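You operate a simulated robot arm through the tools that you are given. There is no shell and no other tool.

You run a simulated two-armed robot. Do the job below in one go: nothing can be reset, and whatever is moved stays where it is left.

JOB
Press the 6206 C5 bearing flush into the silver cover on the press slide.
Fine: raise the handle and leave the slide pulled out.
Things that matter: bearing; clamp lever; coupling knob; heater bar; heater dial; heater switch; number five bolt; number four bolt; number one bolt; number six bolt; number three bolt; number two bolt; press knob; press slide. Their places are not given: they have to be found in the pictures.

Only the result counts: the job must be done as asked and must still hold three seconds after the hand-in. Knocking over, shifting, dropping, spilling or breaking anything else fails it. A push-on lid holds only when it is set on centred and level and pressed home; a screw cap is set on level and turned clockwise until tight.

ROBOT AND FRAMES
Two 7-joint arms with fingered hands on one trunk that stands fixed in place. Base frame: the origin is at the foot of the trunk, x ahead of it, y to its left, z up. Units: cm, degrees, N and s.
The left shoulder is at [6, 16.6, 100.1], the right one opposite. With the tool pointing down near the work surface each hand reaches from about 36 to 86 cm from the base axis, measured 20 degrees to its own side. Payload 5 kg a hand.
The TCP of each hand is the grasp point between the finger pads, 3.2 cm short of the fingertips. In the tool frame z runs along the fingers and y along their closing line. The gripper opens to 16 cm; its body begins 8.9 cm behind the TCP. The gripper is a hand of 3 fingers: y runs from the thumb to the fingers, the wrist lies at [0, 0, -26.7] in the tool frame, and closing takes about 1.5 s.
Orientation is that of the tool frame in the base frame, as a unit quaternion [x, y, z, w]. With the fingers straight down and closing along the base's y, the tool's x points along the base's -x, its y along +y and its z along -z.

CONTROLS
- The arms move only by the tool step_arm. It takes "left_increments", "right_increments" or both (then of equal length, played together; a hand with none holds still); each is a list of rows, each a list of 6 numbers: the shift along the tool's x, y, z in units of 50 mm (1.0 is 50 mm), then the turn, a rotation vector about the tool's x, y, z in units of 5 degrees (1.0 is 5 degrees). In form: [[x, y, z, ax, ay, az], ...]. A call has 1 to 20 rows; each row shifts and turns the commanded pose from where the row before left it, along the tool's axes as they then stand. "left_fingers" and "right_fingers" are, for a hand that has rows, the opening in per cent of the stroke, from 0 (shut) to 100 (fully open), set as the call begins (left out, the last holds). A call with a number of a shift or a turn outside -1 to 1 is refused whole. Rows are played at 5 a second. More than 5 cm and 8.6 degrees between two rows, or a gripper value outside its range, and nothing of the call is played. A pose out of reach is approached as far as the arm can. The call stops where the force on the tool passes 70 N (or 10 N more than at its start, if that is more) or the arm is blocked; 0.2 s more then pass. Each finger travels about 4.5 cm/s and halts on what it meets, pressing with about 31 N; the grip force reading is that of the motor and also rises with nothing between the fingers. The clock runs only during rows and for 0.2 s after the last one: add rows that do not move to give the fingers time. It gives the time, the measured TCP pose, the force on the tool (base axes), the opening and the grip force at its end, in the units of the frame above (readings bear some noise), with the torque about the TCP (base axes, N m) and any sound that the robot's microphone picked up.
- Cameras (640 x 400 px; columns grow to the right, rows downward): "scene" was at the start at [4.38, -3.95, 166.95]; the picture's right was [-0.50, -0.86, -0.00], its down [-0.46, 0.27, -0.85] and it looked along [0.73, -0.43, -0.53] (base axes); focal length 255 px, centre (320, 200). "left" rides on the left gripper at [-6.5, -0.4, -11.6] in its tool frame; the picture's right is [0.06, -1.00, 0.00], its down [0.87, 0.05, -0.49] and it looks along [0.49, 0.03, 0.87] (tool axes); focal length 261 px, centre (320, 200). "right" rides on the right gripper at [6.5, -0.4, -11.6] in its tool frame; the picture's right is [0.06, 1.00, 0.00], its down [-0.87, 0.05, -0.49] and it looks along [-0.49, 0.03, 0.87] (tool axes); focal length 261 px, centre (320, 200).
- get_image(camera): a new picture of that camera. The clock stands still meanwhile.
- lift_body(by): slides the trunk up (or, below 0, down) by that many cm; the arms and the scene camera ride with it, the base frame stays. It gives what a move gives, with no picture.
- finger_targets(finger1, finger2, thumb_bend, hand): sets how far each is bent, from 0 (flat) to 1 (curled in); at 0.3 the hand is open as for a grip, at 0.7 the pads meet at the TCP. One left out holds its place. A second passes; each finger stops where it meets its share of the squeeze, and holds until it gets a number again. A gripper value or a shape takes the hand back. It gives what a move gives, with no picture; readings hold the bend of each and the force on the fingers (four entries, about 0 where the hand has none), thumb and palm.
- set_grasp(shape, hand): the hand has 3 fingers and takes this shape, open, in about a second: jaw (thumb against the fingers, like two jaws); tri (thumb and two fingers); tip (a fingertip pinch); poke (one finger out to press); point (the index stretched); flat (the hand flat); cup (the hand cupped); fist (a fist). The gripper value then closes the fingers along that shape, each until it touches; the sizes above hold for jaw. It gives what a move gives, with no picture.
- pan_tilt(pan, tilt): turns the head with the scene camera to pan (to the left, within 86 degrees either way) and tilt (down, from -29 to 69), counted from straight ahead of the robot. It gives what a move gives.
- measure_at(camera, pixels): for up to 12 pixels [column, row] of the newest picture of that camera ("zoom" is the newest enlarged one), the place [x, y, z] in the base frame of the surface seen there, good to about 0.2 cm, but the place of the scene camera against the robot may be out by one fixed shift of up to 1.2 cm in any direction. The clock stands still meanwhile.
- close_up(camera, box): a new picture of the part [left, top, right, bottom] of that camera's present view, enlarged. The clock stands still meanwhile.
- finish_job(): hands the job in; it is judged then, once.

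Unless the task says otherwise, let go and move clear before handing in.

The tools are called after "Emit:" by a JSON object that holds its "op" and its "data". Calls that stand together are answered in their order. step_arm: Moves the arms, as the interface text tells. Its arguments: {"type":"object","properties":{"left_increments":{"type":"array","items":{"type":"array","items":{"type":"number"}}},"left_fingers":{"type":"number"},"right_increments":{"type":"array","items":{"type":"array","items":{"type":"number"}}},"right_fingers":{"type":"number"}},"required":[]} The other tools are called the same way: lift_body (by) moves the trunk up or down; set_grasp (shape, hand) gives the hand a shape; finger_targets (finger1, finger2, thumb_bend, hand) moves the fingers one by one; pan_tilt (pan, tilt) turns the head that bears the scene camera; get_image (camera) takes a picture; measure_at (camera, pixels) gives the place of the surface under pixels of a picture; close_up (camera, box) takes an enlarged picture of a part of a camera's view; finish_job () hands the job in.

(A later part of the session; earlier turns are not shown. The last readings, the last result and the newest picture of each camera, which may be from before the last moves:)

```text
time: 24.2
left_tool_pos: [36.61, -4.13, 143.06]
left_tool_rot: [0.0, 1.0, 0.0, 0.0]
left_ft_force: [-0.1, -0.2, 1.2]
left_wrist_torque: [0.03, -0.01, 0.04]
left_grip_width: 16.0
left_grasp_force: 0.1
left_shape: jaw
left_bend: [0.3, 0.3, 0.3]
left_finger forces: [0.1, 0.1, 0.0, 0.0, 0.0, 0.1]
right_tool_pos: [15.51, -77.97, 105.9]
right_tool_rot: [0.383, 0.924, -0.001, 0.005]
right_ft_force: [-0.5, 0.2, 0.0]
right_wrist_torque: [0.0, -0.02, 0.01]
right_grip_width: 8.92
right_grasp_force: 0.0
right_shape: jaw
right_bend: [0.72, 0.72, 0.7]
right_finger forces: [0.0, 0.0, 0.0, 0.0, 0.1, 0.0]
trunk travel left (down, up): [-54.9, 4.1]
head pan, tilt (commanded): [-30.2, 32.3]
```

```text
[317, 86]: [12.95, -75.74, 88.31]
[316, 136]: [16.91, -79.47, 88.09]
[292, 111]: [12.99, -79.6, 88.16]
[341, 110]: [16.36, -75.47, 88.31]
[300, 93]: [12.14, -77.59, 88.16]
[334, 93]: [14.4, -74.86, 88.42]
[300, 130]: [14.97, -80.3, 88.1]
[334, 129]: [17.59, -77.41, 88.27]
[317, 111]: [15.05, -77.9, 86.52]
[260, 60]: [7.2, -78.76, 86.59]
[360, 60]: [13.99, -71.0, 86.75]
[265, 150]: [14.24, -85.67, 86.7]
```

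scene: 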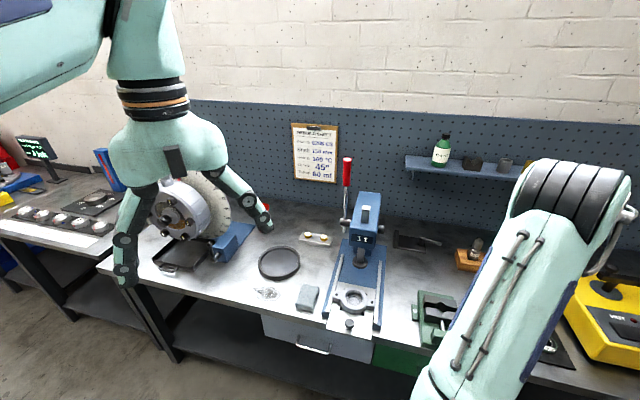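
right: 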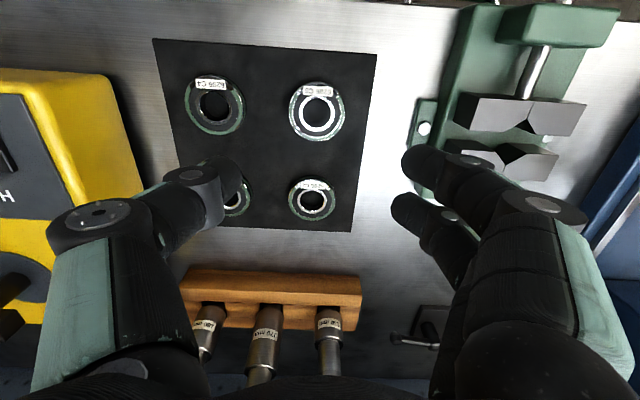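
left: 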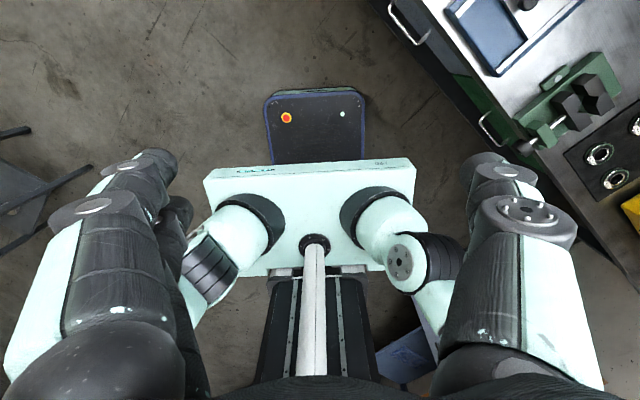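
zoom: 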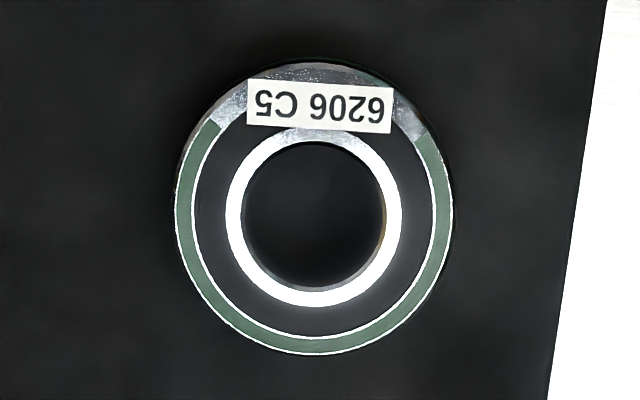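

Label reads "6206 C5" clearly; its centre fits to [14.8,-77.55], top z 88.2, mat z 86.65. I'll descend so fingertips sit about 0.5 cm above the mat, then grip.

Emit:
{"op": "step_arm", "data": {"right_increments": [[0.04, -0.01, 0, 0, 0.12, 0], [0.04, -0.01, 0.6, 0, 0, 0], [0.04, -0.01, 0.6, 0, 0, 0], [0.04, -0.01, 0.6, 0, 0, 0], [0, 0, 0.6, 0, 0, 0], [0, 0, 0.4, 0, 0, 0], [0, 0, 0.2, 0, 0, 0], [0, 0, 0.12, 0, 0, 0], [0, 0, 0, 0, 0, 0]]}}

Emit:
{"op": "get_image", "data": {"camera": "right"}}

```text
time: 26.2
left_tool_pos: [36.75, -4.0, 143.24]
left_tool_rot: [0.0, 1.0, 0.001, 0.001]
left_ft_force: [0.2, 0.1, -0.2]
left_wrist_torque: [0.01, -0.01, 0.03]
left_grip_width: 15.98
left_grasp_force: 0.0
left_shape: jaw
left_bend: [0.3, 0.3, 0.3]
left_finger forces: [0.0, 0.0, 0.1, 0.0, 0.1, 0.0]
right_tool_pos: [14.9, -77.83, 90.39]
right_tool_rot: [0.383, 0.924, 0.002, 0.001]
right_ft_force: [-0.5, 0.4, -0.3]
right_wrist_torque: [0.03, -0.04, -0.05]
right_grip_width: 8.92
right_grasp_force: 0.1
right_shape: jaw
right_bend: [0.72, 0.72, 0.7]
right_finger forces: [0.0, 0.1, 0.1, 0.0, 0.0, 0.1]
trunk travel left (down, up): [-54.9, 4.1]
head pan, tilt (commanded): [-30.2, 32.3]
```

```text
taken
```

right: 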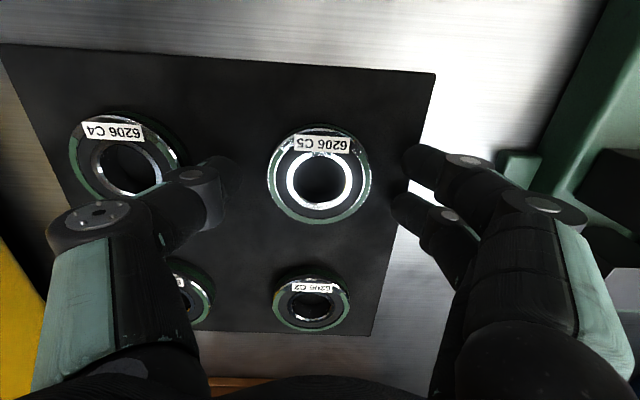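

Thumb (235,180) and fingers (400,160)/(395,205) straddle the bearing centred at (319,178). I'll close the hand.

Emit:
{"op": "step_arm", "data": {"right_increments": [[0.04, 0.02, 0, 0, 0, 0], [0, 0, 0, 0, 0, 0], [0, 0, 0, 0, 0, 0], [0, 0, 0, 0, 0, 0], [0, 0, 0, 0, 0, 0], [0, 0, 0, 0, 0, 0], [0, 0, 0, 0, 0, 0]], "right_fingers": 20}}

Emit:
{"op": "get_image", "data": {"camera": "right"}}

```text
time: 27.8
left_tool_pos: [36.68, -3.97, 143.14]
left_tool_rot: [0.0, 1.0, 0.001, -0.001]
left_ft_force: [-0.1, 0.6, 0.1]
left_wrist_torque: [0.03, -0.05, -0.01]
left_grip_width: 16.0
left_grasp_force: 0.0
left_shape: jaw
left_bend: [0.3, 0.3, 0.3]
left_finger forces: [0.1, 0.0, 0.0, 0.0, 0.1, 0.0]
right_tool_pos: [14.71, -77.48, 90.42]
right_tool_rot: [0.383, 0.924, 0.002, 0.0]
right_ft_force: [-1.1, -0.1, 0.8]
right_wrist_torque: [-0.07, 0.09, -0.09]
right_grip_width: 5.14
right_grasp_force: 30.4
right_shape: jaw
right_bend: [0.73, 0.73, 0.7]
right_finger forces: [12.9, 13.6, 0.0, 0.0, 27.4, 0.1]
trunk travel left (down, up): [-54.9, 4.1]
head pan, tilt (commanded): [-30.2, 32.3]
```

```text
taken
```

right: 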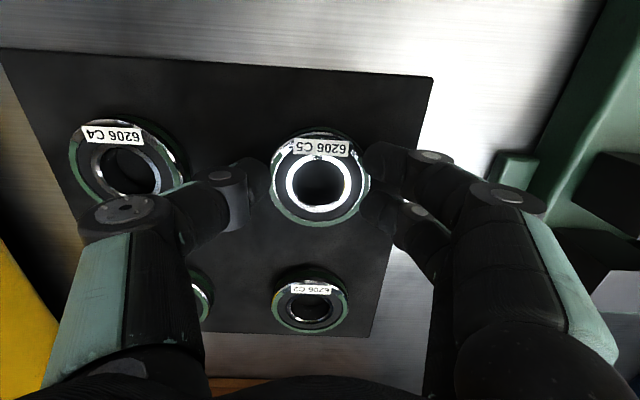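

The bearing is gripped evenly (13/13.6 N fingers, 27 N thumb). I'll lift it a little and check.

Emit:
{"op": "step_arm", "data": {"right_increments": [[0, 0, -0.1, 0, 0, 0], [0, 0, -0.2, 0, 0, 0], [0, 0, -0.4, 0, 0, 0], [0, 0, -0.6, 0, 0, 0], [0, 0, 0, 0, 0, 0]]}}

Emit:
{"op": "get_image", "data": {"camera": "right"}}

```text
time: 29.0
left_tool_pos: [36.64, -3.97, 143.13]
left_tool_rot: [0.0, 1.0, 0.0, 0.0]
left_ft_force: [0.7, -0.2, 0.4]
left_wrist_torque: [0.03, 0.0, -0.01]
left_grip_width: 15.99
left_grasp_force: 0.0
left_shape: jaw
left_bend: [0.3, 0.3, 0.3]
left_finger forces: [0.1, 0.0, 0.0, 0.0, 0.0, 0.0]
right_tool_pos: [14.67, -77.66, 96.66]
right_tool_rot: [0.383, 0.924, 0.002, 0.0]
right_ft_force: [-0.8, 0.3, -3.0]
right_wrist_torque: [-0.02, 0.0, -0.01]
right_grip_width: 5.11
right_grasp_force: 31.2
right_shape: jaw
right_bend: [0.73, 0.73, 0.7]
right_finger forces: [13.0, 13.9, 0.0, 0.1, 25.7, 0.1]
trunk travel left (down, up): [-54.9, 4.1]
head pan, tilt (commanded): [-30.2, 32.3]
```

```text
taken
```

right: 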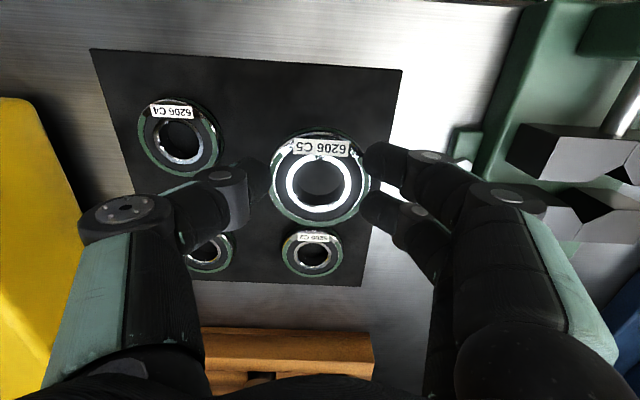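

The bearing came up with the hand (-3 N weight). I'll measure its top face to check level and its offset from the TCP.

Emit:
{"op": "close_up", "data": {"camera": "right", "box": [256, 120, 384, 230]}}

Emit:
{"op": "measure_at", "data": {"camera": "right", "pixels": [[318, 137], [319, 216], [277, 178], [362, 177], [287, 152], [349, 152], [288, 204], [350, 203], [319, 154], [319, 205], [291, 180], [347, 180]]}}

```text
3.64 times, centred on (320, 175) of right
```

zoom: 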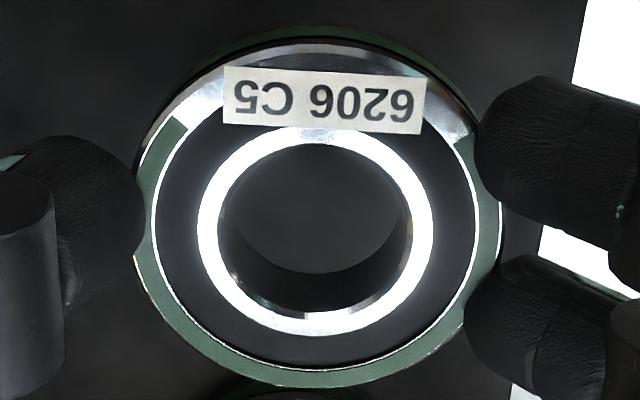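

```text
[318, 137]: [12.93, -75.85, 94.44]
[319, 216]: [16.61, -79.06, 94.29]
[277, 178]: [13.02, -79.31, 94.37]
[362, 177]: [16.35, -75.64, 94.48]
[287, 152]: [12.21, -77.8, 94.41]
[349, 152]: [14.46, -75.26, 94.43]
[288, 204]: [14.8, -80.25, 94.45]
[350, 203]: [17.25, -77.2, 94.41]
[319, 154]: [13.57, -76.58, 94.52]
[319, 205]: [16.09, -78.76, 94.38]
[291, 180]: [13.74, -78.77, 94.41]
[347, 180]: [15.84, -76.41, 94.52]
```

Bearing is level (top z 94.4 all around, 2.24 below the TCP) and centred at [14.70,-77.55]. I'll raise it and carry it over the cover, stopping well above.

Emit:
{"op": "step_arm", "data": {"right_increments": [[0, 0, -0.7, 0, 0, 0], [0, 0, -0.7, 0, 0, 0], [0, 0, -0.7, 0, 0, 0], [0.057, 0.4, 0, 0, 0, 0], [0.057, 0.8, 0, 0, 0, 0], [0.057, 0.865, 0, 0, 0, 0], [0.057, 0.865, 0, 0, 0, 0], [0.057, 0.865, 0, 0, 0, 0], [0.057, 0.865, 0, 0, 0, 0], [0.057, 0.865, 0, 0, 0, 0], [0.057, 0.865, 0, 0, 0, 0], [0.057, 0.865, 0, 0, 0, 0], [0.057, 0.865, 0, 0, 0, 0], [0.06, 0.8, 0, 0, 0, 0], [0, 0.596, 0, 0, 0, 0], [0, 0, 0.4, 0, 0, 0], [0, 0, 0.4, 0, 0, 0], [0, 0, 0, 0, 0, 0], [0, 0, 0, 0, 0, 0]]}}

Emit:
{"op": "get_image", "data": {"camera": "right"}}

Emit:
{"op": "get_image", "data": {"camera": "scene"}}

```text
time: 33.0
left_tool_pos: [36.69, -4.0, 143.15]
left_tool_rot: [-0.001, 1.0, 0.0, 0.0]
left_ft_force: [-0.6, -0.7, -0.7]
left_wrist_torque: [0.01, 0.02, -0.01]
left_grip_width: 16.01
left_grasp_force: 0.0
left_shape: jaw
left_bend: [0.3, 0.3, 0.3]
left_finger forces: [0.0, 0.1, 0.0, 0.0, 0.0, 0.1]
right_tool_pos: [46.13, -41.6, 103.53]
right_tool_rot: [0.383, 0.924, 0.001, -0.001]
right_ft_force: [0.0, -0.4, -1.9]
right_wrist_torque: [0.04, 0.04, 0.02]
right_grip_width: 5.1
right_grasp_force: 30.5
right_shape: jaw
right_bend: [0.73, 0.73, 0.7]
right_finger forces: [12.9, 13.9, 0.0, 0.1, 24.7, 0.0]
trunk travel left (down, up): [-54.9, 4.1]
head pan, tilt (commanded): [-30.2, 32.3]
```

```text
taken
```

right: 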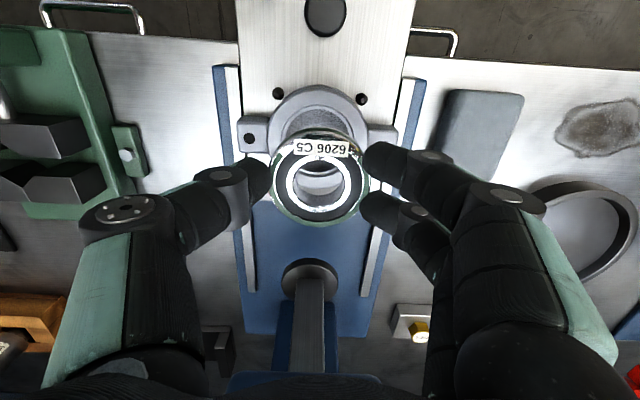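

```text
taken
```

scene: 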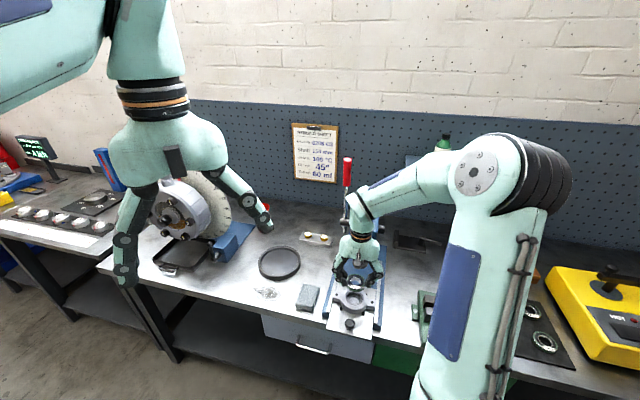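

The bearing hangs above the cover. I'll zoom to measure ring and bearing in the same picture for relative alignment.

Emit:
{"op": "close_up", "data": {"camera": "right", "box": [240, 75, 400, 225]}}

Emit:
{"op": "measure_at", "data": {"camera": "right", "pixels": [[318, 137], [319, 216], [277, 178], [362, 177], [287, 152], [349, 152], [288, 204], [350, 203], [320, 90], [284, 106], [356, 107], [273, 128]]}}

```text
2.67 times, centred on (320, 150) of right
```

zoom: 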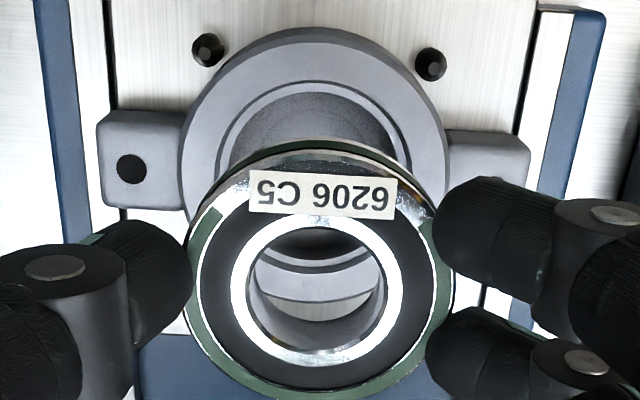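

```text
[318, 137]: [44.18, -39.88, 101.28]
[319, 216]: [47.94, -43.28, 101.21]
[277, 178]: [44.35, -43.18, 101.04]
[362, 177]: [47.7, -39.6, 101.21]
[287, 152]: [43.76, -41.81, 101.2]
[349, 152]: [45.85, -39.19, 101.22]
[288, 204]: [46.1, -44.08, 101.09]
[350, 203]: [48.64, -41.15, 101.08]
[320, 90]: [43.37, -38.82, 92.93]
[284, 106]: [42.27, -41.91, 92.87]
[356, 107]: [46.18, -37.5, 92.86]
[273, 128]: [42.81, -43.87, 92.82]
```

I'll measure more ring face points at mid-width in the zoomed picture to refine the ring centre.

Emit:
{"op": "measure_at", "data": {"camera": "zoom", "pixels": [[313, 58], [198, 150], [428, 145], [235, 88], [392, 86], [205, 118], [421, 115], [260, 68], [366, 67], [197, 170], [429, 160], [313, 45]]}}

```text
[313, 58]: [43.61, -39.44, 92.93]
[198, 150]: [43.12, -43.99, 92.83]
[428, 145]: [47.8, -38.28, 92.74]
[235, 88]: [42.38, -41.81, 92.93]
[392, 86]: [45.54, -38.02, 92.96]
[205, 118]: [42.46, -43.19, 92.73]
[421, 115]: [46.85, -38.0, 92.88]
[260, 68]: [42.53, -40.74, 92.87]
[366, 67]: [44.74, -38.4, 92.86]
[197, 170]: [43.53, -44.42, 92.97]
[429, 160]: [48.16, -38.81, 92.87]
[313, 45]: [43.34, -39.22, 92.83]
```

Ring centre refines to [46.05,-41.73] and bearing centre to [46.07,-41.52]; I'll correct by 0.13 cm toward the press and 0.09 cm sideways, then lower 6 cm to just above the ring.

Emit:
{"op": "step_arm", "data": {"right_increments": [[-0.026, -0.018, 0, 0, 0, 0], [0, 0, 0.3, 0, 0, 0], [0, 0, 0.3, 0, 0, 0], [0, 0, 0.3, 0, 0, 0], [0, 0, 0.2, 0, 0, 0], [0, 0, 0.1, 0, 0, 0], [0, 0, 0, 0, 0, 0]]}}

Emit:
{"op": "close_up", "data": {"camera": "right", "box": [220, 75, 420, 235]}}

Emit:
{"op": "close_up", "data": {"camera": "scene", "box": [310, 250, 400, 340]}}

```text
time: 34.6
left_tool_pos: [36.56, -3.95, 143.2]
left_tool_rot: [-0.001, 1.0, 0.0, 0.0]
left_ft_force: [0.1, -0.1, -0.2]
left_wrist_torque: [0.03, -0.01, 0.01]
left_grip_width: 15.98
left_grasp_force: 0.0
left_shape: jaw
left_bend: [0.3, 0.3, 0.3]
left_finger forces: [0.1, 0.1, 0.1, 0.1, 0.1, 0.0]
right_tool_pos: [46.01, -41.91, 97.5]
right_tool_rot: [0.384, 0.924, 0.002, 0.001]
right_ft_force: [0.2, 0.0, -2.0]
right_wrist_torque: [0.0, -0.01, -0.02]
right_grip_width: 5.12
right_grasp_force: 31.1
right_shape: jaw
right_bend: [0.73, 0.73, 0.7]
right_finger forces: [12.9, 13.9, 0.0, 0.0, 24.7, 0.1]
trunk travel left (down, up): [-54.9, 4.1]
head pan, tilt (commanded): [-30.2, 32.3]
```

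```text
2.50 times, centred on (320, 155) of right
```

zoom: 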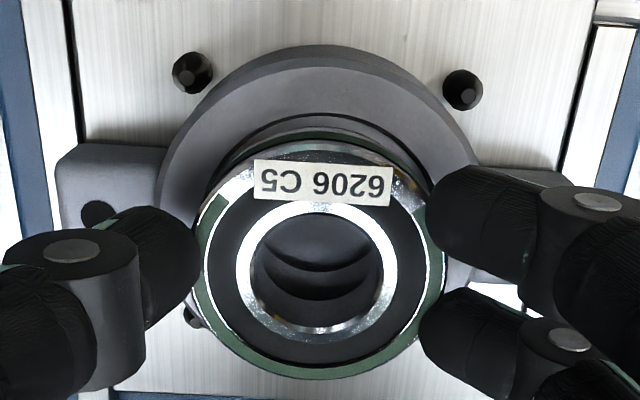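

```text
4.44 times, centred on (355, 295) of scene
```

zoom: 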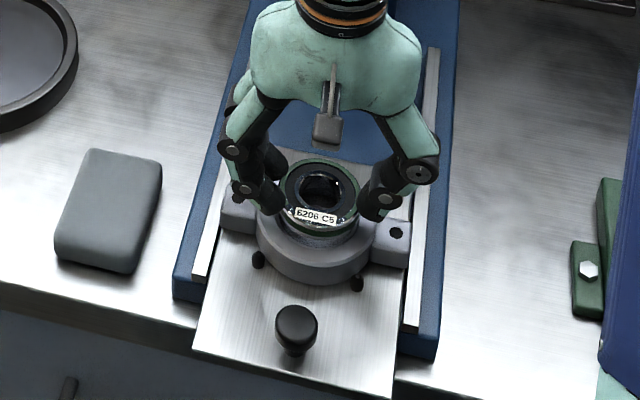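

The scene close-up suggests the bearing might sit slightly right of the ring centre, so I'll measure both in the right-camera view again and from the scene view.

Emit:
{"op": "measure_at", "data": {"camera": "zoom", "pixels": [[290, 178], [345, 178], [320, 165], [352, 200], [290, 200], [300, 222], [345, 221], [264, 243], [366, 243], [314, 262], [290, 258], [340, 258]]}}

Emit:
{"op": "close_up", "data": {"camera": "right", "box": [220, 75, 420, 235]}}

Emit:
{"op": "measure_at", "data": {"camera": "zoom", "pixels": [[320, 150], [321, 372], [203, 262], [440, 262], [235, 180], [408, 182], [320, 85], [230, 110], [405, 105], [178, 165], [460, 160], [185, 200]]}}

```text
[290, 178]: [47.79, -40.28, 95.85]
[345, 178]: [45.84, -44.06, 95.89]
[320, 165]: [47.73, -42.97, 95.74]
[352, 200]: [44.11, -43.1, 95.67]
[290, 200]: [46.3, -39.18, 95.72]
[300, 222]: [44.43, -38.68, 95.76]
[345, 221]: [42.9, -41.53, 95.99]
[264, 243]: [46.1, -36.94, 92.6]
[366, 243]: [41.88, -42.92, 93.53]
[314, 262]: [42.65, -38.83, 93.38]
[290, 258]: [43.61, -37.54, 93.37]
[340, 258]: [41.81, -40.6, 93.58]
```

```text
2.50 times, centred on (320, 155) of right
```

zoom: 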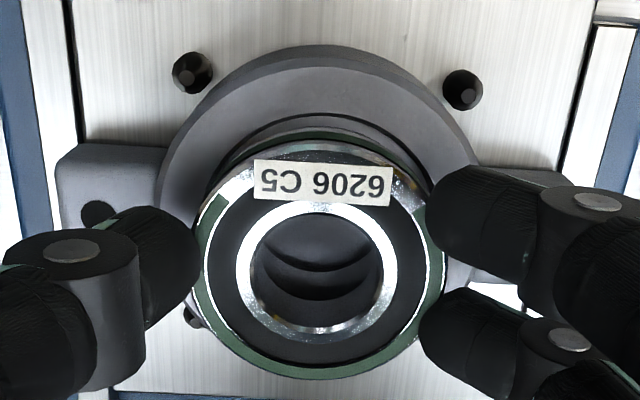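

```text
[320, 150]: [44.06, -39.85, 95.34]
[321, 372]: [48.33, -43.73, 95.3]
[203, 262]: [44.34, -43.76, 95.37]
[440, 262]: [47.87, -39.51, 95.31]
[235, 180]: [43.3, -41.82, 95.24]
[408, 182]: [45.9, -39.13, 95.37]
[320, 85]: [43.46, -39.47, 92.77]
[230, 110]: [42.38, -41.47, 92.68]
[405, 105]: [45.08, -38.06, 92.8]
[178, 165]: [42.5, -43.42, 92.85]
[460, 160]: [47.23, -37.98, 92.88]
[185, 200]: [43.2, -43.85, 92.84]
```

Bearing centre [46.15,-41.71] vs ring ≈[46.05,-41.73]: within 0.1 cm. I'll nudge 0.1 cm sideways and lower 0.9 cm to touch, watching the force.

Emit:
{"op": "step_arm", "data": {"right_increments": [[0, -0.018, 0, 0, 0, 0], [0, 0, 0.08, 0, 0, 0], [0, 0, 0.06, 0, 0, 0], [0, 0, 0.04, 0, 0, 0], [0, 0, 0, 0, 0, 0]]}}

Emit:
{"op": "close_up", "data": {"camera": "right", "box": [220, 75, 420, 235]}}

```text
time: 35.8
left_tool_pos: [36.62, -3.97, 143.11]
left_tool_rot: [0.0, 1.0, 0.0, 0.0]
left_ft_force: [0.1, 0.0, -0.8]
left_wrist_torque: [0.0, -0.04, -0.01]
left_grip_width: 15.98
left_grasp_force: 0.1
left_shape: jaw
left_bend: [0.3, 0.3, 0.3]
left_finger forces: [0.1, 0.1, 0.0, 0.1, 0.0, 0.0]
right_tool_pos: [45.98, -41.83, 96.5]
right_tool_rot: [0.384, 0.923, 0.001, -0.001]
right_ft_force: [-0.4, 0.4, -2.2]
right_wrist_torque: [0.01, -0.04, -0.01]
right_grip_width: 5.1
right_grasp_force: 30.8
right_shape: jaw
right_bend: [0.73, 0.73, 0.7]
right_finger forces: [13.0, 14.0, 0.1, 0.0, 24.6, 0.0]
trunk travel left (down, up): [-54.9, 4.1]
head pan, tilt (commanded): [-30.2, 32.3]
```

```text
2.50 times, centred on (320, 155) of right
```

zoom: 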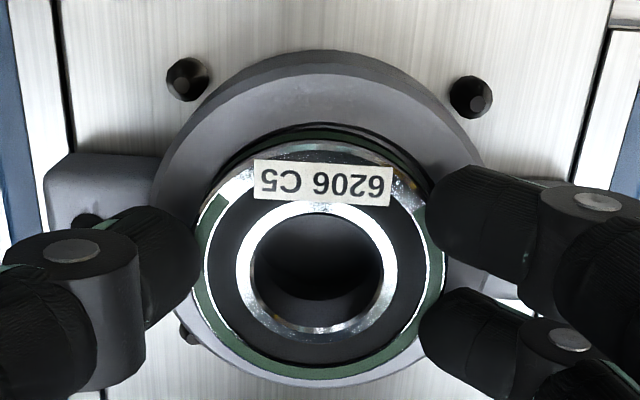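

No contact yet (-2.2 N), looks well centred. I lower another 0.4 cm in small steps.

Emit:
{"op": "step_arm", "data": {"right_increments": [[0, 0, 0.03, 0, 0, 0], [0, 0, 0.03, 0, 0, 0], [0, 0, 0.02, 0, 0, 0], [0, 0, 0, 0, 0, 0]]}}

Emit:
{"op": "close_up", "data": {"camera": "right", "box": [220, 75, 420, 235]}}

```text
time: 36.8
left_tool_pos: [36.45, -3.87, 143.22]
left_tool_rot: [0.0, 1.0, 0.0, 0.0]
left_ft_force: [-0.2, -0.3, -0.3]
left_wrist_torque: [-0.03, 0.02, 0.02]
left_grip_width: 16.0
left_grasp_force: 0.0
left_shape: jaw
left_bend: [0.3, 0.3, 0.3]
left_finger forces: [0.0, 0.0, 0.0, 0.0, 0.1, 0.1]
right_tool_pos: [46.07, -41.83, 96.16]
right_tool_rot: [0.384, 0.923, 0.001, 0.002]
right_ft_force: [-1.0, 1.8, 17.7]
right_wrist_torque: [-0.07, 0.15, -0.06]
right_grip_width: 5.13
right_grasp_force: 30.8
right_shape: jaw
right_bend: [0.73, 0.73, 0.7]
right_finger forces: [15.9, 17.2, 0.1, 0.0, 33.7, 0.0]
trunk travel left (down, up): [-54.9, 4.1]
head pan, tilt (commanded): [-30.2, 32.3]
```

```text
2.50 times, centred on (320, 155) of right
```

zoom: 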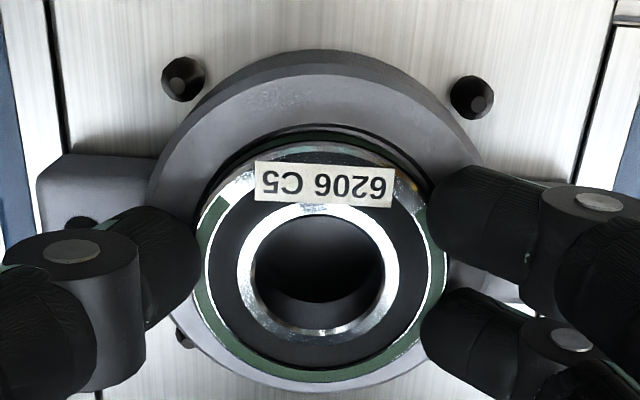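

Contact at +18 N with TCP z 96.16, so the bearing is in the lead-in about 0.4–0.5 cm or the fingertips touch the ring. I'll measure the bearing's top relative to the ring.

Emit:
{"op": "measure_at", "data": {"camera": "zoom", "pixels": [[320, 152], [321, 372], [206, 262], [440, 262], [235, 182], [408, 184], [240, 345], [405, 345], [320, 90], [180, 165], [463, 165], [320, 385]]}}

Emit:
{"op": "close_up", "data": {"camera": "scene", "box": [325, 270, 385, 320]}}

```text
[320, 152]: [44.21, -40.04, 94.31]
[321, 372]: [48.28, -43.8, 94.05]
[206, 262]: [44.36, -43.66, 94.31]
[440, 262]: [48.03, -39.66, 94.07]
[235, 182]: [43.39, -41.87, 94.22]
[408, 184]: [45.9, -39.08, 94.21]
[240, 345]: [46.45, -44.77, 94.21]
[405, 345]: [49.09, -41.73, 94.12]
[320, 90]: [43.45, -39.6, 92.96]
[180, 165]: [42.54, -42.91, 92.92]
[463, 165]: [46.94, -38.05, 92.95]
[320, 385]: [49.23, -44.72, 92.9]
```

```text
8.00 times, centred on (355, 295) of scene
```

zoom: 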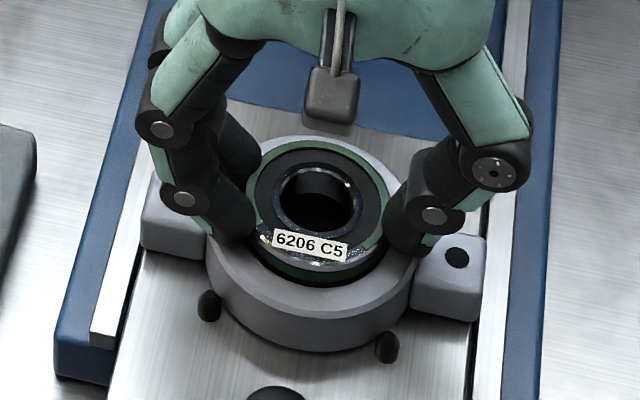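

Bearing top is at z≈94.2 vs ring 92.9, so it's entered about 0.35 cm all around and looks seated in the lead-in. I'll release it and check it stays level.

Emit:
{"op": "step_arm", "data": {"right_increments": [[0, 0, 0, 0, 0, 0], [0, 0, 0, 0, 0, 0], [0, 0, 0, 0, 0, 0], [0, 0, 0, 0, 0, 0]], "right_fingers": 52}}

Emit:
{"op": "close_up", "data": {"camera": "right", "box": [220, 75, 420, 235]}}

Emit:
{"op": "measure_at", "data": {"camera": "zoom", "pixels": [[320, 152], [321, 372], [206, 262], [440, 262], [235, 182], [408, 184], [240, 345], [405, 345], [320, 90], [180, 165], [463, 165], [320, 385]]}}

```text
time: 37.8
left_tool_pos: [36.59, -3.83, 143.21]
left_tool_rot: [0.0, 1.0, 0.0, 0.0]
left_ft_force: [0.8, 1.0, 0.5]
left_wrist_torque: [-0.02, 0.01, 0.01]
left_grip_width: 15.97
left_grasp_force: 0.0
left_shape: jaw
left_bend: [0.3, 0.3, 0.3]
left_finger forces: [0.0, 0.0, 0.1, 0.0, 0.0, 0.0]
right_tool_pos: [45.98, -41.96, 96.12]
right_tool_rot: [0.384, 0.923, 0.001, 0.0]
right_ft_force: [-0.8, 0.7, 0.0]
right_wrist_torque: [0.0, 0.01, -0.01]
right_grip_width: 8.27
right_grasp_force: 0.1
right_shape: jaw
right_bend: [0.72, 0.72, 0.7]
right_finger forces: [0.1, 0.0, 0.1, 0.1, 0.0, 0.0]
trunk travel left (down, up): [-54.9, 4.1]
head pan, tilt (commanded): [-30.2, 32.3]
```

```text
2.50 times, centred on (320, 155) of right
```

zoom: 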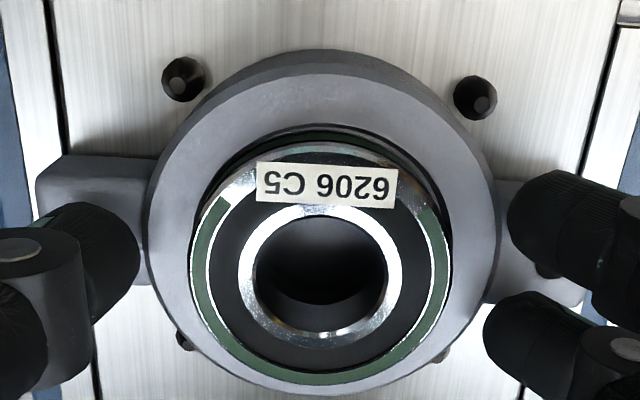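

```text
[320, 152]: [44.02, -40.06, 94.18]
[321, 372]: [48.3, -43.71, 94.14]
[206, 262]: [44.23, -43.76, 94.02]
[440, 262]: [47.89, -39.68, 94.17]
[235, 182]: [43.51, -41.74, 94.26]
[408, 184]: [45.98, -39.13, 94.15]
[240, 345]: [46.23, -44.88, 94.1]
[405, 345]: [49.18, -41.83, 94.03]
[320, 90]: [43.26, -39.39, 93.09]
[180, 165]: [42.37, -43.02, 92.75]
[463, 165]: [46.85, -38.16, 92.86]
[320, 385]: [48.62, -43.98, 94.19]
```

The bearing is free, level (z 94.0–94.25 around) and centred in the ring. I'll lift the hand clear straight up and then look at the knob.

Emit:
{"op": "step_arm", "data": {"right_increments": [[0, 0, -0.1, 0, 0, 0], [0, 0, -0.4, 0, 0, 0], [0, 0, -0.8, 0, 0, 0], [0, 0, -0.8, 0, 0, 0], [0.5, 0, 0, 0, 0, 0], [0.5, 0, 0, 0, -0.5, 0], [0.5, 0, 0, 0, -1, 0], [0, 0, 0, 0, -1, 0], [0, 0, 0, 0, -0.5, 0], [0, 0, 0, 0, 0, 0]]}}

Emit:
{"op": "get_image", "data": {"camera": "right"}}

Emit:
{"op": "close_up", "data": {"camera": "scene", "box": [310, 260, 400, 345]}}

```text
time: 40.0
left_tool_pos: [36.69, -4.0, 143.13]
left_tool_rot: [0.0, 1.0, 0.0, 0.0]
left_ft_force: [-0.5, 0.1, -0.1]
left_wrist_torque: [-0.01, 0.03, 0.03]
left_grip_width: 16.01
left_grasp_force: 0.1
left_shape: jaw
left_bend: [0.3, 0.3, 0.3]
left_finger forces: [0.0, 0.1, 0.0, 0.0, 0.0, 0.0]
right_tool_pos: [40.81, -36.75, 106.66]
right_tool_rot: [0.381, 0.915, -0.049, 0.12]
right_ft_force: [0.1, -0.2, 0.0]
right_wrist_torque: [0.03, -0.03, 0.02]
right_grip_width: 8.25
right_grasp_force: 0.0
right_shape: jaw
right_bend: [0.72, 0.72, 0.7]
right_finger forces: [0.0, 0.1, 0.1, 0.1, 0.1, 0.0]
trunk travel left (down, up): [-54.9, 4.1]
head pan, tilt (commanded): [-30.2, 32.3]
```

```text
taken
```

right: 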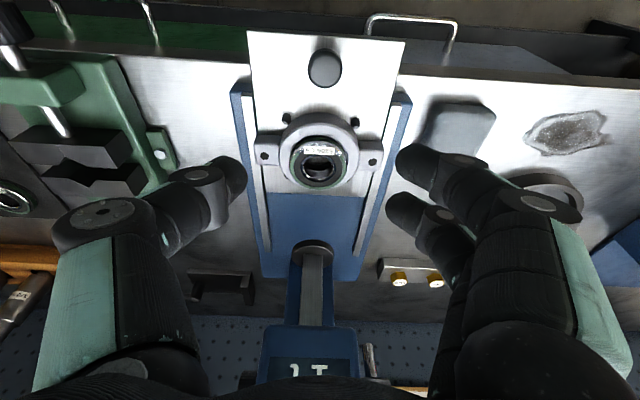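

```text
4.71 times, centred on (355, 302) of scene
```

zoom: 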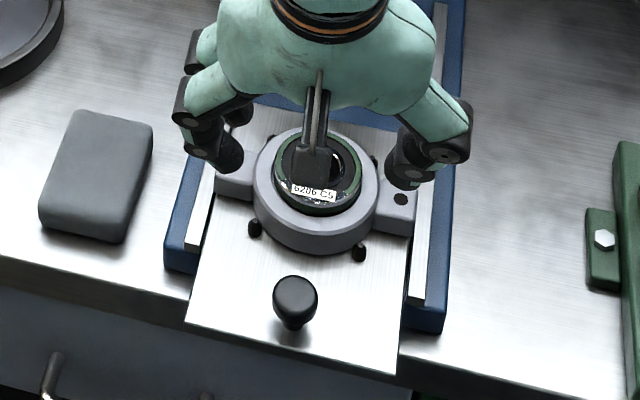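

The bearing sits in the cover neatly. I'll measure the knob at (325,68) and the bearing again.

Emit:
{"op": "measure_at", "data": {"camera": "right", "pixels": [[325, 55], [325, 68], [325, 82], [312, 68], [338, 68], [320, 143], [320, 183], [296, 163], [344, 163], [312, 252], [312, 242], [300, 252]]}}

```text
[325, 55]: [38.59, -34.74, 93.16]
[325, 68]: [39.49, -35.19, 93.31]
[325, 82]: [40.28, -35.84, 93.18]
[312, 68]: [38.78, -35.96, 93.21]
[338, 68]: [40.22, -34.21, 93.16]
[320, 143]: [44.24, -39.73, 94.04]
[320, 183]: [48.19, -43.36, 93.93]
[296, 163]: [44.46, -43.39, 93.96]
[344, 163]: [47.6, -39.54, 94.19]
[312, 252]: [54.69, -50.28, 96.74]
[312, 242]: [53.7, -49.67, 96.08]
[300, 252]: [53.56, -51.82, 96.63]
```

Knob top centre is [39.47,-35.2,93.2]. I'll straighten 5° to a 10° lean (for reach), move above it and lower around it.

Emit:
{"op": "step_arm", "data": {"right_increments": [[0, 0, 0, 0, 1, 0], [0.447, 0.015, 0, 0, 0, 0], [0.447, 0.015, 0, 0, 0, 0], [0, 0, 0.6, 0, 0, 0], [0, 0, 0.6, 0, 0, 0], [0, 0, 0.6, 0, 0, 0], [0, 0, 0.4, 0, 0, 0], [0, 0, 0.13, 0, 0, 0], [0, 0, 0, 0, 0, 0]], "right_fingers": 40}}

Emit:
{"op": "get_image", "data": {"camera": "right"}}

```text
time: 42.0
left_tool_pos: [36.61, -3.97, 143.25]
left_tool_rot: [0.0, 1.0, 0.0, 0.0]
left_ft_force: [0.4, -0.1, -0.3]
left_wrist_torque: [0.01, -0.03, -0.02]
left_grip_width: 16.0
left_grasp_force: 0.0
left_shape: jaw
left_bend: [0.3, 0.3, 0.3]
left_finger forces: [0.1, 0.1, 0.1, 0.0, 0.1, 0.0]
right_tool_pos: [39.41, -34.86, 94.31]
right_tool_rot: [0.381, 0.92, -0.032, 0.08]
right_ft_force: [0.7, 0.3, 0.5]
right_wrist_torque: [0.0, 0.01, 0.02]
right_grip_width: 6.44
right_grasp_force: 0.0
right_shape: jaw
right_bend: [0.73, 0.73, 0.7]
right_finger forces: [0.0, 0.0, 0.1, 0.1, 0.0, 0.0]
trunk travel left (down, up): [-54.9, 4.1]
head pan, tilt (commanded): [-30.2, 32.3]
```

```text
taken
```

right: 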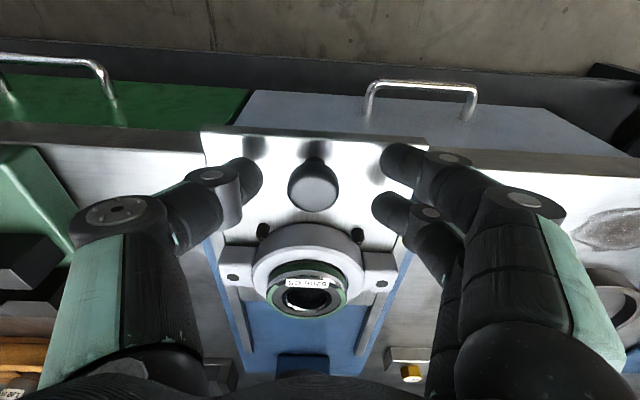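

The knob at (313,183) is between thumb and fingers. I'll close on it.

Emit:
{"op": "step_arm", "data": {"right_increments": [[0, 0, 0, 0, 0, 0], [0, 0, 0, 0, 0, 0], [0, 0, 0, 0, 0, 0], [0, 0, 0, 0, 0, 0], [0, 0, 0, 0, 0, 0], [0, 0, 0, 0, 0, 0]], "right_fingers": 5}}

Emit:
{"op": "step_arm", "data": {"right_increments": [[-0.1, 0, 0.018, 0, 0, 0], [-0.2, 0, 0.035, 0, 0, 0], [-0.2, 0, 0.035, 0, 0, 0], [-0.2, 0, 0.035, 0, 0, 0], [-0.2, 0, 0.035, 0, 0, 0], [0, 0, 0, 0, 0, 0]]}}

Emit:
{"op": "get_image", "data": {"camera": "right"}}

```text
time: 43.4
left_tool_pos: [36.64, -3.88, 143.08]
left_tool_rot: [-0.001, 1.0, 0.0, -0.001]
left_ft_force: [0.0, -0.7, 0.6]
left_wrist_torque: [-0.02, -0.01, 0.0]
left_grip_width: 16.0
left_grasp_force: 0.0
left_shape: jaw
left_bend: [0.3, 0.3, 0.3]
left_finger forces: [0.1, 0.0, 0.1, 0.1, 0.0, 0.0]
right_tool_pos: [39.44, -34.67, 94.08]
right_tool_rot: [0.382, 0.92, -0.032, 0.081]
right_ft_force: [-2.1, -2.0, -4.8]
right_wrist_torque: [-0.11, 0.09, -0.08]
right_grip_width: 1.75
right_grasp_force: 31.0
right_shape: jaw
right_bend: [0.71, 0.72, 0.7]
right_finger forces: [11.6, 12.4, 0.0, 0.0, 28.8, 0.0]
trunk travel left (down, up): [-54.9, 4.1]
head pan, tilt (commanded): [-30.2, 32.3]
```

```text
time: 44.8
left_tool_pos: [36.6, -3.94, 143.19]
left_tool_rot: [0.0, 1.0, 0.0, 0.0]
left_ft_force: [0.2, -0.1, -0.3]
left_wrist_torque: [0.02, -0.02, 0.01]
left_grip_width: 16.01
left_grasp_force: 0.1
left_shape: jaw
left_bend: [0.3, 0.3, 0.3]
left_finger forces: [0.0, 0.1, 0.0, 0.1, 0.0, 0.0]
right_tool_pos: [42.47, -37.95, 94.16]
right_tool_rot: [0.382, 0.92, -0.031, 0.081]
right_ft_force: [-0.9, -0.4, -9.3]
right_wrist_torque: [-0.02, 0.02, -0.07]
right_grip_width: 1.66
right_grasp_force: 30.9
right_shape: jaw
right_bend: [0.7, 0.72, 0.7]
right_finger forces: [12.9, 13.7, 0.1, 0.1, 26.8, 0.0]
trunk travel left (down, up): [-54.9, 4.1]
head pan, tilt (commanded): [-30.2, 32.3]
```

```text
taken
```

right: 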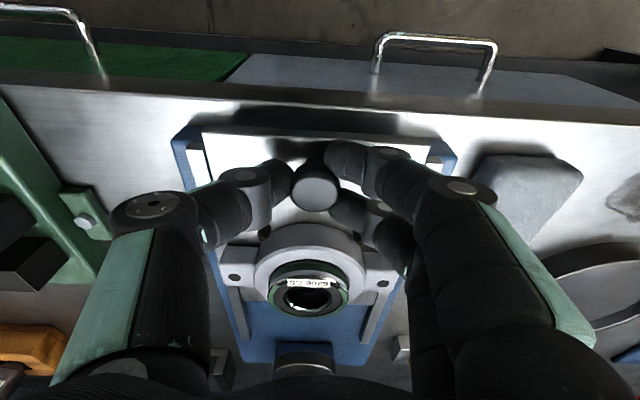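

The slide follows smoothly (4.5 cm in). I'll push 2.5 cm more, lean the hand back to 25° to clear the press head, then continue.

Emit:
{"op": "step_arm", "data": {"right_increments": [[-0.2, 0, 0.035, 0, 0, 0], [-0.2, 0, 0.035, 0, 0, 0], [-0.1, 0, 0.018, 0, 0, 0], [0, 0, 0, 0, -1, 0], [0, 0, 0, 0, -1, 0], [0, 0, 0, 0, -1, 0], [0, 0, 0, 0, 0, 0]]}}

Emit:
{"op": "get_image", "data": {"camera": "right"}}

```text
time: 46.4
left_tool_pos: [36.76, -4.16, 143.17]
left_tool_rot: [0.0, 1.0, 0.0, -0.001]
left_ft_force: [0.5, 0.4, 0.1]
left_wrist_torque: [0.02, 0.01, -0.03]
left_grip_width: 15.99
left_grasp_force: 0.1
left_shape: jaw
left_bend: [0.3, 0.3, 0.3]
left_finger forces: [0.0, 0.0, 0.0, 0.0, 0.0, 0.1]
right_tool_pos: [44.27, -39.96, 94.19]
right_tool_rot: [0.375, 0.902, -0.082, 0.199]
right_ft_force: [0.1, 0.4, -22.1]
right_wrist_torque: [0.16, 0.3, -0.06]
right_grip_width: 1.49
right_grasp_force: 31.4
right_shape: jaw
right_bend: [0.71, 0.71, 0.7]
right_finger forces: [15.3, 13.2, 0.0, 0.0, 23.3, 0.1]
trunk travel left (down, up): [-54.9, 4.1]
head pan, tilt (commanded): [-30.2, 32.3]
```

```text
taken
```

right: 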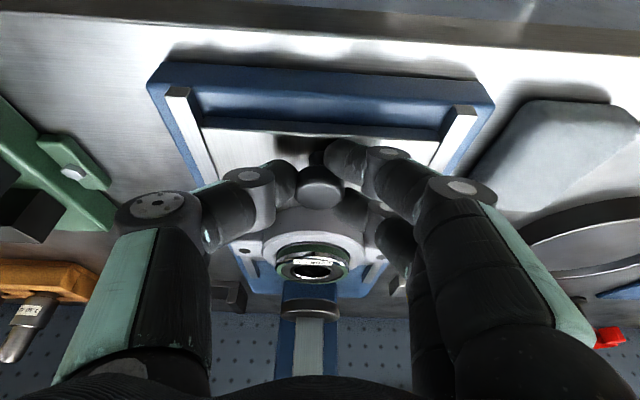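

The slide is about 7 cm in; a -22 N vertical pull has built up, so I'll ease down 0.15 cm and push the remaining ~5 cm.

Emit:
{"op": "step_arm", "data": {"right_increments": [[0.013, 0, 0.027, 0, 0, 0], [-0.2, 0, 0.0933, 0, 0, 0], [-0.2, 0, 0.0933, 0, 0, 0], [-0.2, 0, 0.0933, 0, 0, 0], [0, 0, 0, 0, 0, 0]]}}

Emit:
{"op": "get_image", "data": {"camera": "right"}}

```text
time: 47.6
left_tool_pos: [36.58, -3.99, 143.14]
left_tool_rot: [-0.001, 1.0, 0.0, 0.001]
left_ft_force: [0.3, -0.4, -0.4]
left_wrist_torque: [0.02, 0.01, 0.0]
left_grip_width: 15.98
left_grasp_force: 0.1
left_shape: jaw
left_bend: [0.3, 0.3, 0.3]
left_finger forces: [0.0, 0.1, 0.1, 0.0, 0.0, 0.1]
right_tool_pos: [46.63, -42.25, 94.1]
right_tool_rot: [0.376, 0.901, -0.082, 0.2]
right_ft_force: [-5.0, -5.6, -0.2]
right_wrist_torque: [-0.17, 0.28, -0.13]
right_grip_width: 1.51
right_grasp_force: 30.8
right_shape: jaw
right_bend: [0.71, 0.71, 0.7]
right_finger forces: [12.4, 14.6, 0.1, 0.0, 32.5, 0.1]
trunk travel left (down, up): [-54.9, 4.1]
head pan, tilt (commanded): [-30.2, 32.3]
```

```text
taken
```

right: 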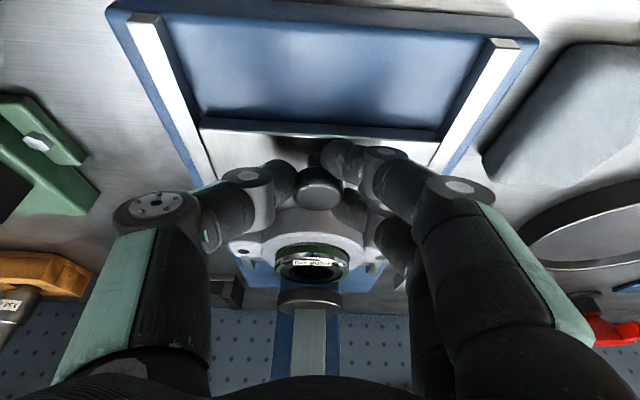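

Going well; about 1.9 cm left to the original position. I'll continue in small steps until it meets the stop.

Emit:
{"op": "step_arm", "data": {"right_increments": [[-0.12, 0, 0.056, 0, 0, 0], [-0.12, 0, 0.056, 0, 0, 0], [-0.09, 0, 0.042, 0, 0, 0], [-0.06, 0, 0.028, 0, 0, 0], [0, 0, 0, 0, 0, 0]]}}

Emit:
{"op": "get_image", "data": {"camera": "right"}}

```text
time: 48.8
left_tool_pos: [36.75, -3.91, 143.24]
left_tool_rot: [-0.001, 1.0, 0.0, -0.001]
left_ft_force: [-0.7, 0.1, 0.2]
left_wrist_torque: [0.0, 0.0, -0.02]
left_grip_width: 15.98
left_grasp_force: 0.0
left_shape: jaw
left_bend: [0.3, 0.3, 0.3]
left_finger forces: [0.1, 0.0, 0.0, 0.1, 0.1, 0.0]
right_tool_pos: [48.12, -43.69, 94.04]
right_tool_rot: [0.375, 0.902, -0.081, 0.199]
right_ft_force: [-2.9, -4.9, -3.7]
right_wrist_torque: [-0.13, 0.25, -0.13]
right_grip_width: 1.56
right_grasp_force: 30.9
right_shape: jaw
right_bend: [0.71, 0.71, 0.7]
right_finger forces: [12.8, 15.6, 0.1, 0.0, 30.6, 0.0]
trunk travel left (down, up): [-54.9, 4.1]
head pan, tilt (commanded): [-30.2, 32.3]
```

```text
taken
```

right: 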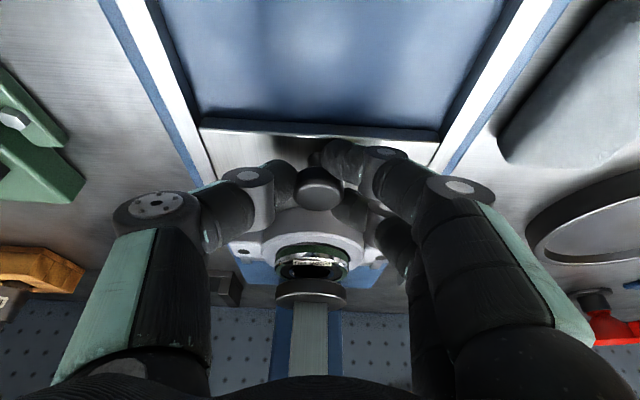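

The slide is back near its starting place but no stop is felt yet. I'll push a little further to see whether force rises.

Emit:
{"op": "step_arm", "data": {"right_increments": [[-0.06, 0, 0.028, 0, 0, 0], [-0.06, 0, 0.028, 0, 0, 0], [0, 0, 0, 0, 0, 0]]}}

Emit:
{"op": "get_image", "data": {"camera": "right"}}

```text
time: 49.6
left_tool_pos: [36.57, -3.97, 143.12]
left_tool_rot: [0.0, 1.0, 0.0, 0.0]
left_ft_force: [0.1, -0.7, -0.6]
left_wrist_torque: [0.0, -0.01, 0.0]
left_grip_width: 15.99
left_grasp_force: 0.1
left_shape: jaw
left_bend: [0.3, 0.3, 0.3]
left_finger forces: [0.1, 0.0, 0.0, 0.0, 0.0, 0.0]
right_tool_pos: [48.54, -44.18, 94.0]
right_tool_rot: [0.375, 0.902, -0.081, 0.198]
right_ft_force: [-13.5, 3.8, -11.9]
right_wrist_torque: [0.03, 0.46, -0.12]
right_grip_width: 1.53
right_grasp_force: 31.1
right_shape: jaw
right_bend: [0.71, 0.71, 0.7]
right_finger forces: [18.4, 13.2, 0.0, 0.0, 31.8, 0.0]
trunk travel left (down, up): [-54.9, 4.1]
head pan, tilt (commanded): [-30.2, 32.3]
```

```text
taken
```

right: 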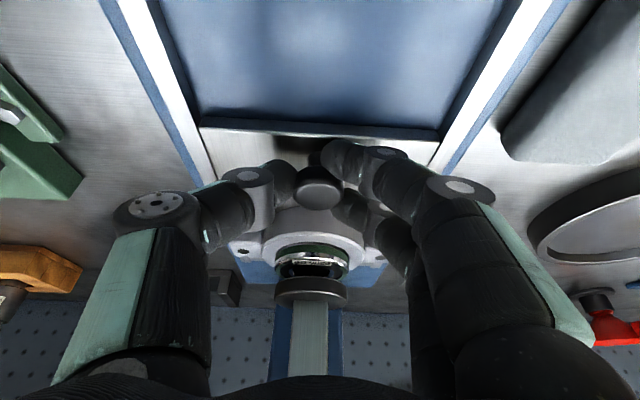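

A resisting force of ~12 N along the slide appears; likely the stop. One more 0.3 cm nudge to confirm.

Emit:
{"op": "step_arm", "data": {"right_increments": [[-0.054, 0, 0.025, 0, 0, 0], [0, 0, 0, 0, 0, 0]]}}

Emit:
{"op": "close_up", "data": {"camera": "right", "box": [230, 200, 390, 310]}}

```text
time: 50.2
left_tool_pos: [36.48, -3.89, 143.18]
left_tool_rot: [0.0, 1.0, 0.0, 0.001]
left_ft_force: [-0.7, -0.1, 0.3]
left_wrist_torque: [0.0, -0.02, 0.01]
left_grip_width: 16.0
left_grasp_force: 0.0
left_shape: jaw
left_bend: [0.3, 0.3, 0.3]
left_finger forces: [0.0, 0.1, 0.0, 0.0, 0.1, 0.0]
right_tool_pos: [48.43, -44.19, 94.0]
right_tool_rot: [0.373, 0.903, -0.081, 0.198]
right_ft_force: [-23.3, 14.4, -13.4]
right_wrist_torque: [0.2, 0.62, -0.23]
right_grip_width: 1.57
right_grasp_force: 30.7
right_shape: jaw
right_bend: [0.71, 0.71, 0.7]
right_finger forces: [21.7, 12.4, 0.1, 0.0, 33.7, 0.0]
trunk travel left (down, up): [-54.9, 4.1]
head pan, tilt (commanded): [-30.2, 32.3]
```

```text
3.64 times, centred on (310, 255) of right
```

zoom: 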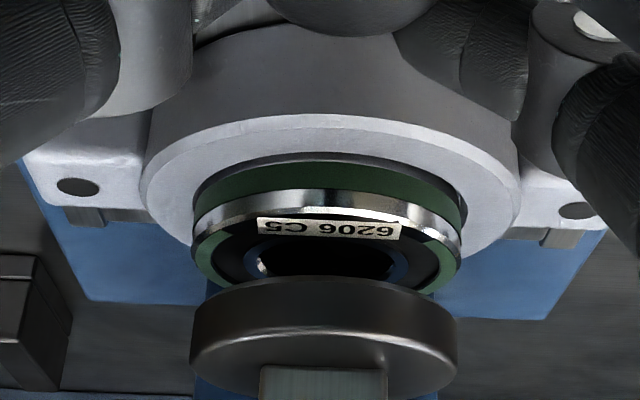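

The push force rose to ~27 N with no motion, so the slide is home under the ram, and the zoom shows the bearing sitting level under the pusher. I'll ease off, release the knob and retreat outward.

Emit:
{"op": "step_arm", "data": {"right_increments": [[0.04, 0, -0.018, 0, 0, 0], [0, 0, 0, 0, 0, 0]]}}

Emit:
{"op": "step_arm", "data": {"right_increments": [[0, 0, 0, 0, 0, 0], [0, 0, 0, 0, 0, 0], [0, 0, 0, 0, 0, 0], [0, 0, -0.2, 0, 0, 0], [0, 0, -0.4, 0, 0, 0], [0, 0, -0.8, 0, 0, 0], [0, 0, -0.8, 0, 0, 0], [0, 0, 0, 0, 0, 0]], "right_fingers": 35}}

Emit:
{"op": "get_image", "data": {"camera": "right"}}

Emit:
{"op": "get_image", "data": {"camera": "scene"}}

```text
time: 50.8
left_tool_pos: [36.55, -3.88, 143.13]
left_tool_rot: [0.0, 1.0, 0.0, 0.0]
left_ft_force: [-0.2, 0.0, 0.3]
left_wrist_torque: [-0.02, -0.03, 0.01]
left_grip_width: 16.0
left_grasp_force: 0.1
left_shape: jaw
left_bend: [0.3, 0.3, 0.3]
left_finger forces: [0.1, 0.0, 0.0, 0.1, 0.0, 0.0]
right_tool_pos: [48.41, -44.18, 94.05]
right_tool_rot: [0.374, 0.902, -0.082, 0.199]
right_ft_force: [-16.3, 10.4, -15.7]
right_wrist_torque: [0.16, 0.53, -0.14]
right_grip_width: 1.53
right_grasp_force: 30.6
right_shape: jaw
right_bend: [0.71, 0.71, 0.7]
right_finger forces: [20.6, 13.9, 0.0, 0.1, 30.9, 0.0]
trunk travel left (down, up): [-54.9, 4.1]
head pan, tilt (commanded): [-30.2, 32.3]
```

```text
time: 52.6
left_tool_pos: [36.61, -3.93, 143.17]
left_tool_rot: [0.0, 1.0, 0.001, 0.0]
left_ft_force: [0.5, 1.1, 0.3]
left_wrist_torque: [0.0, 0.01, -0.01]
left_grip_width: 16.0
left_grasp_force: 0.2
left_shape: jaw
left_bend: [0.3, 0.3, 0.3]
left_finger forces: [0.1, 0.1, 0.0, 0.0, 0.0, 0.0]
right_tool_pos: [45.51, -41.14, 104.05]
right_tool_rot: [0.375, 0.902, -0.083, 0.199]
right_ft_force: [-0.8, -0.2, -1.0]
right_wrist_torque: [-0.02, 0.01, -0.02]
right_grip_width: 5.57
right_grasp_force: 0.1
right_shape: jaw
right_bend: [0.73, 0.73, 0.7]
right_finger forces: [0.0, 0.0, 0.1, 0.0, 0.0, 0.1]
trunk travel left (down, up): [-54.9, 4.1]
head pan, tilt (commanded): [-30.2, 32.3]
```

```text
taken
```

right: 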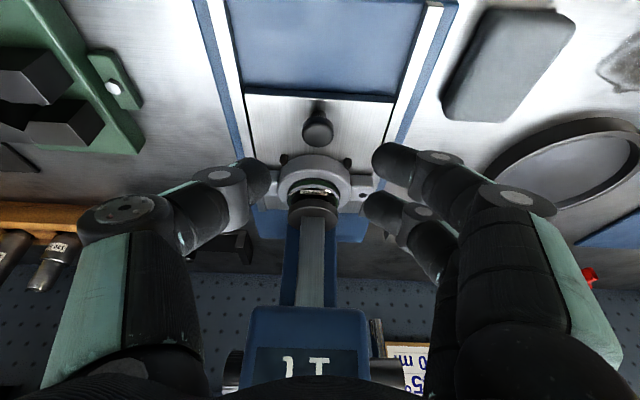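

```text
taken
```

scene: 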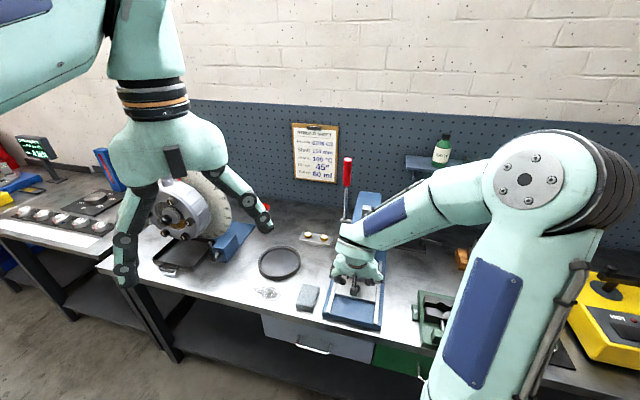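

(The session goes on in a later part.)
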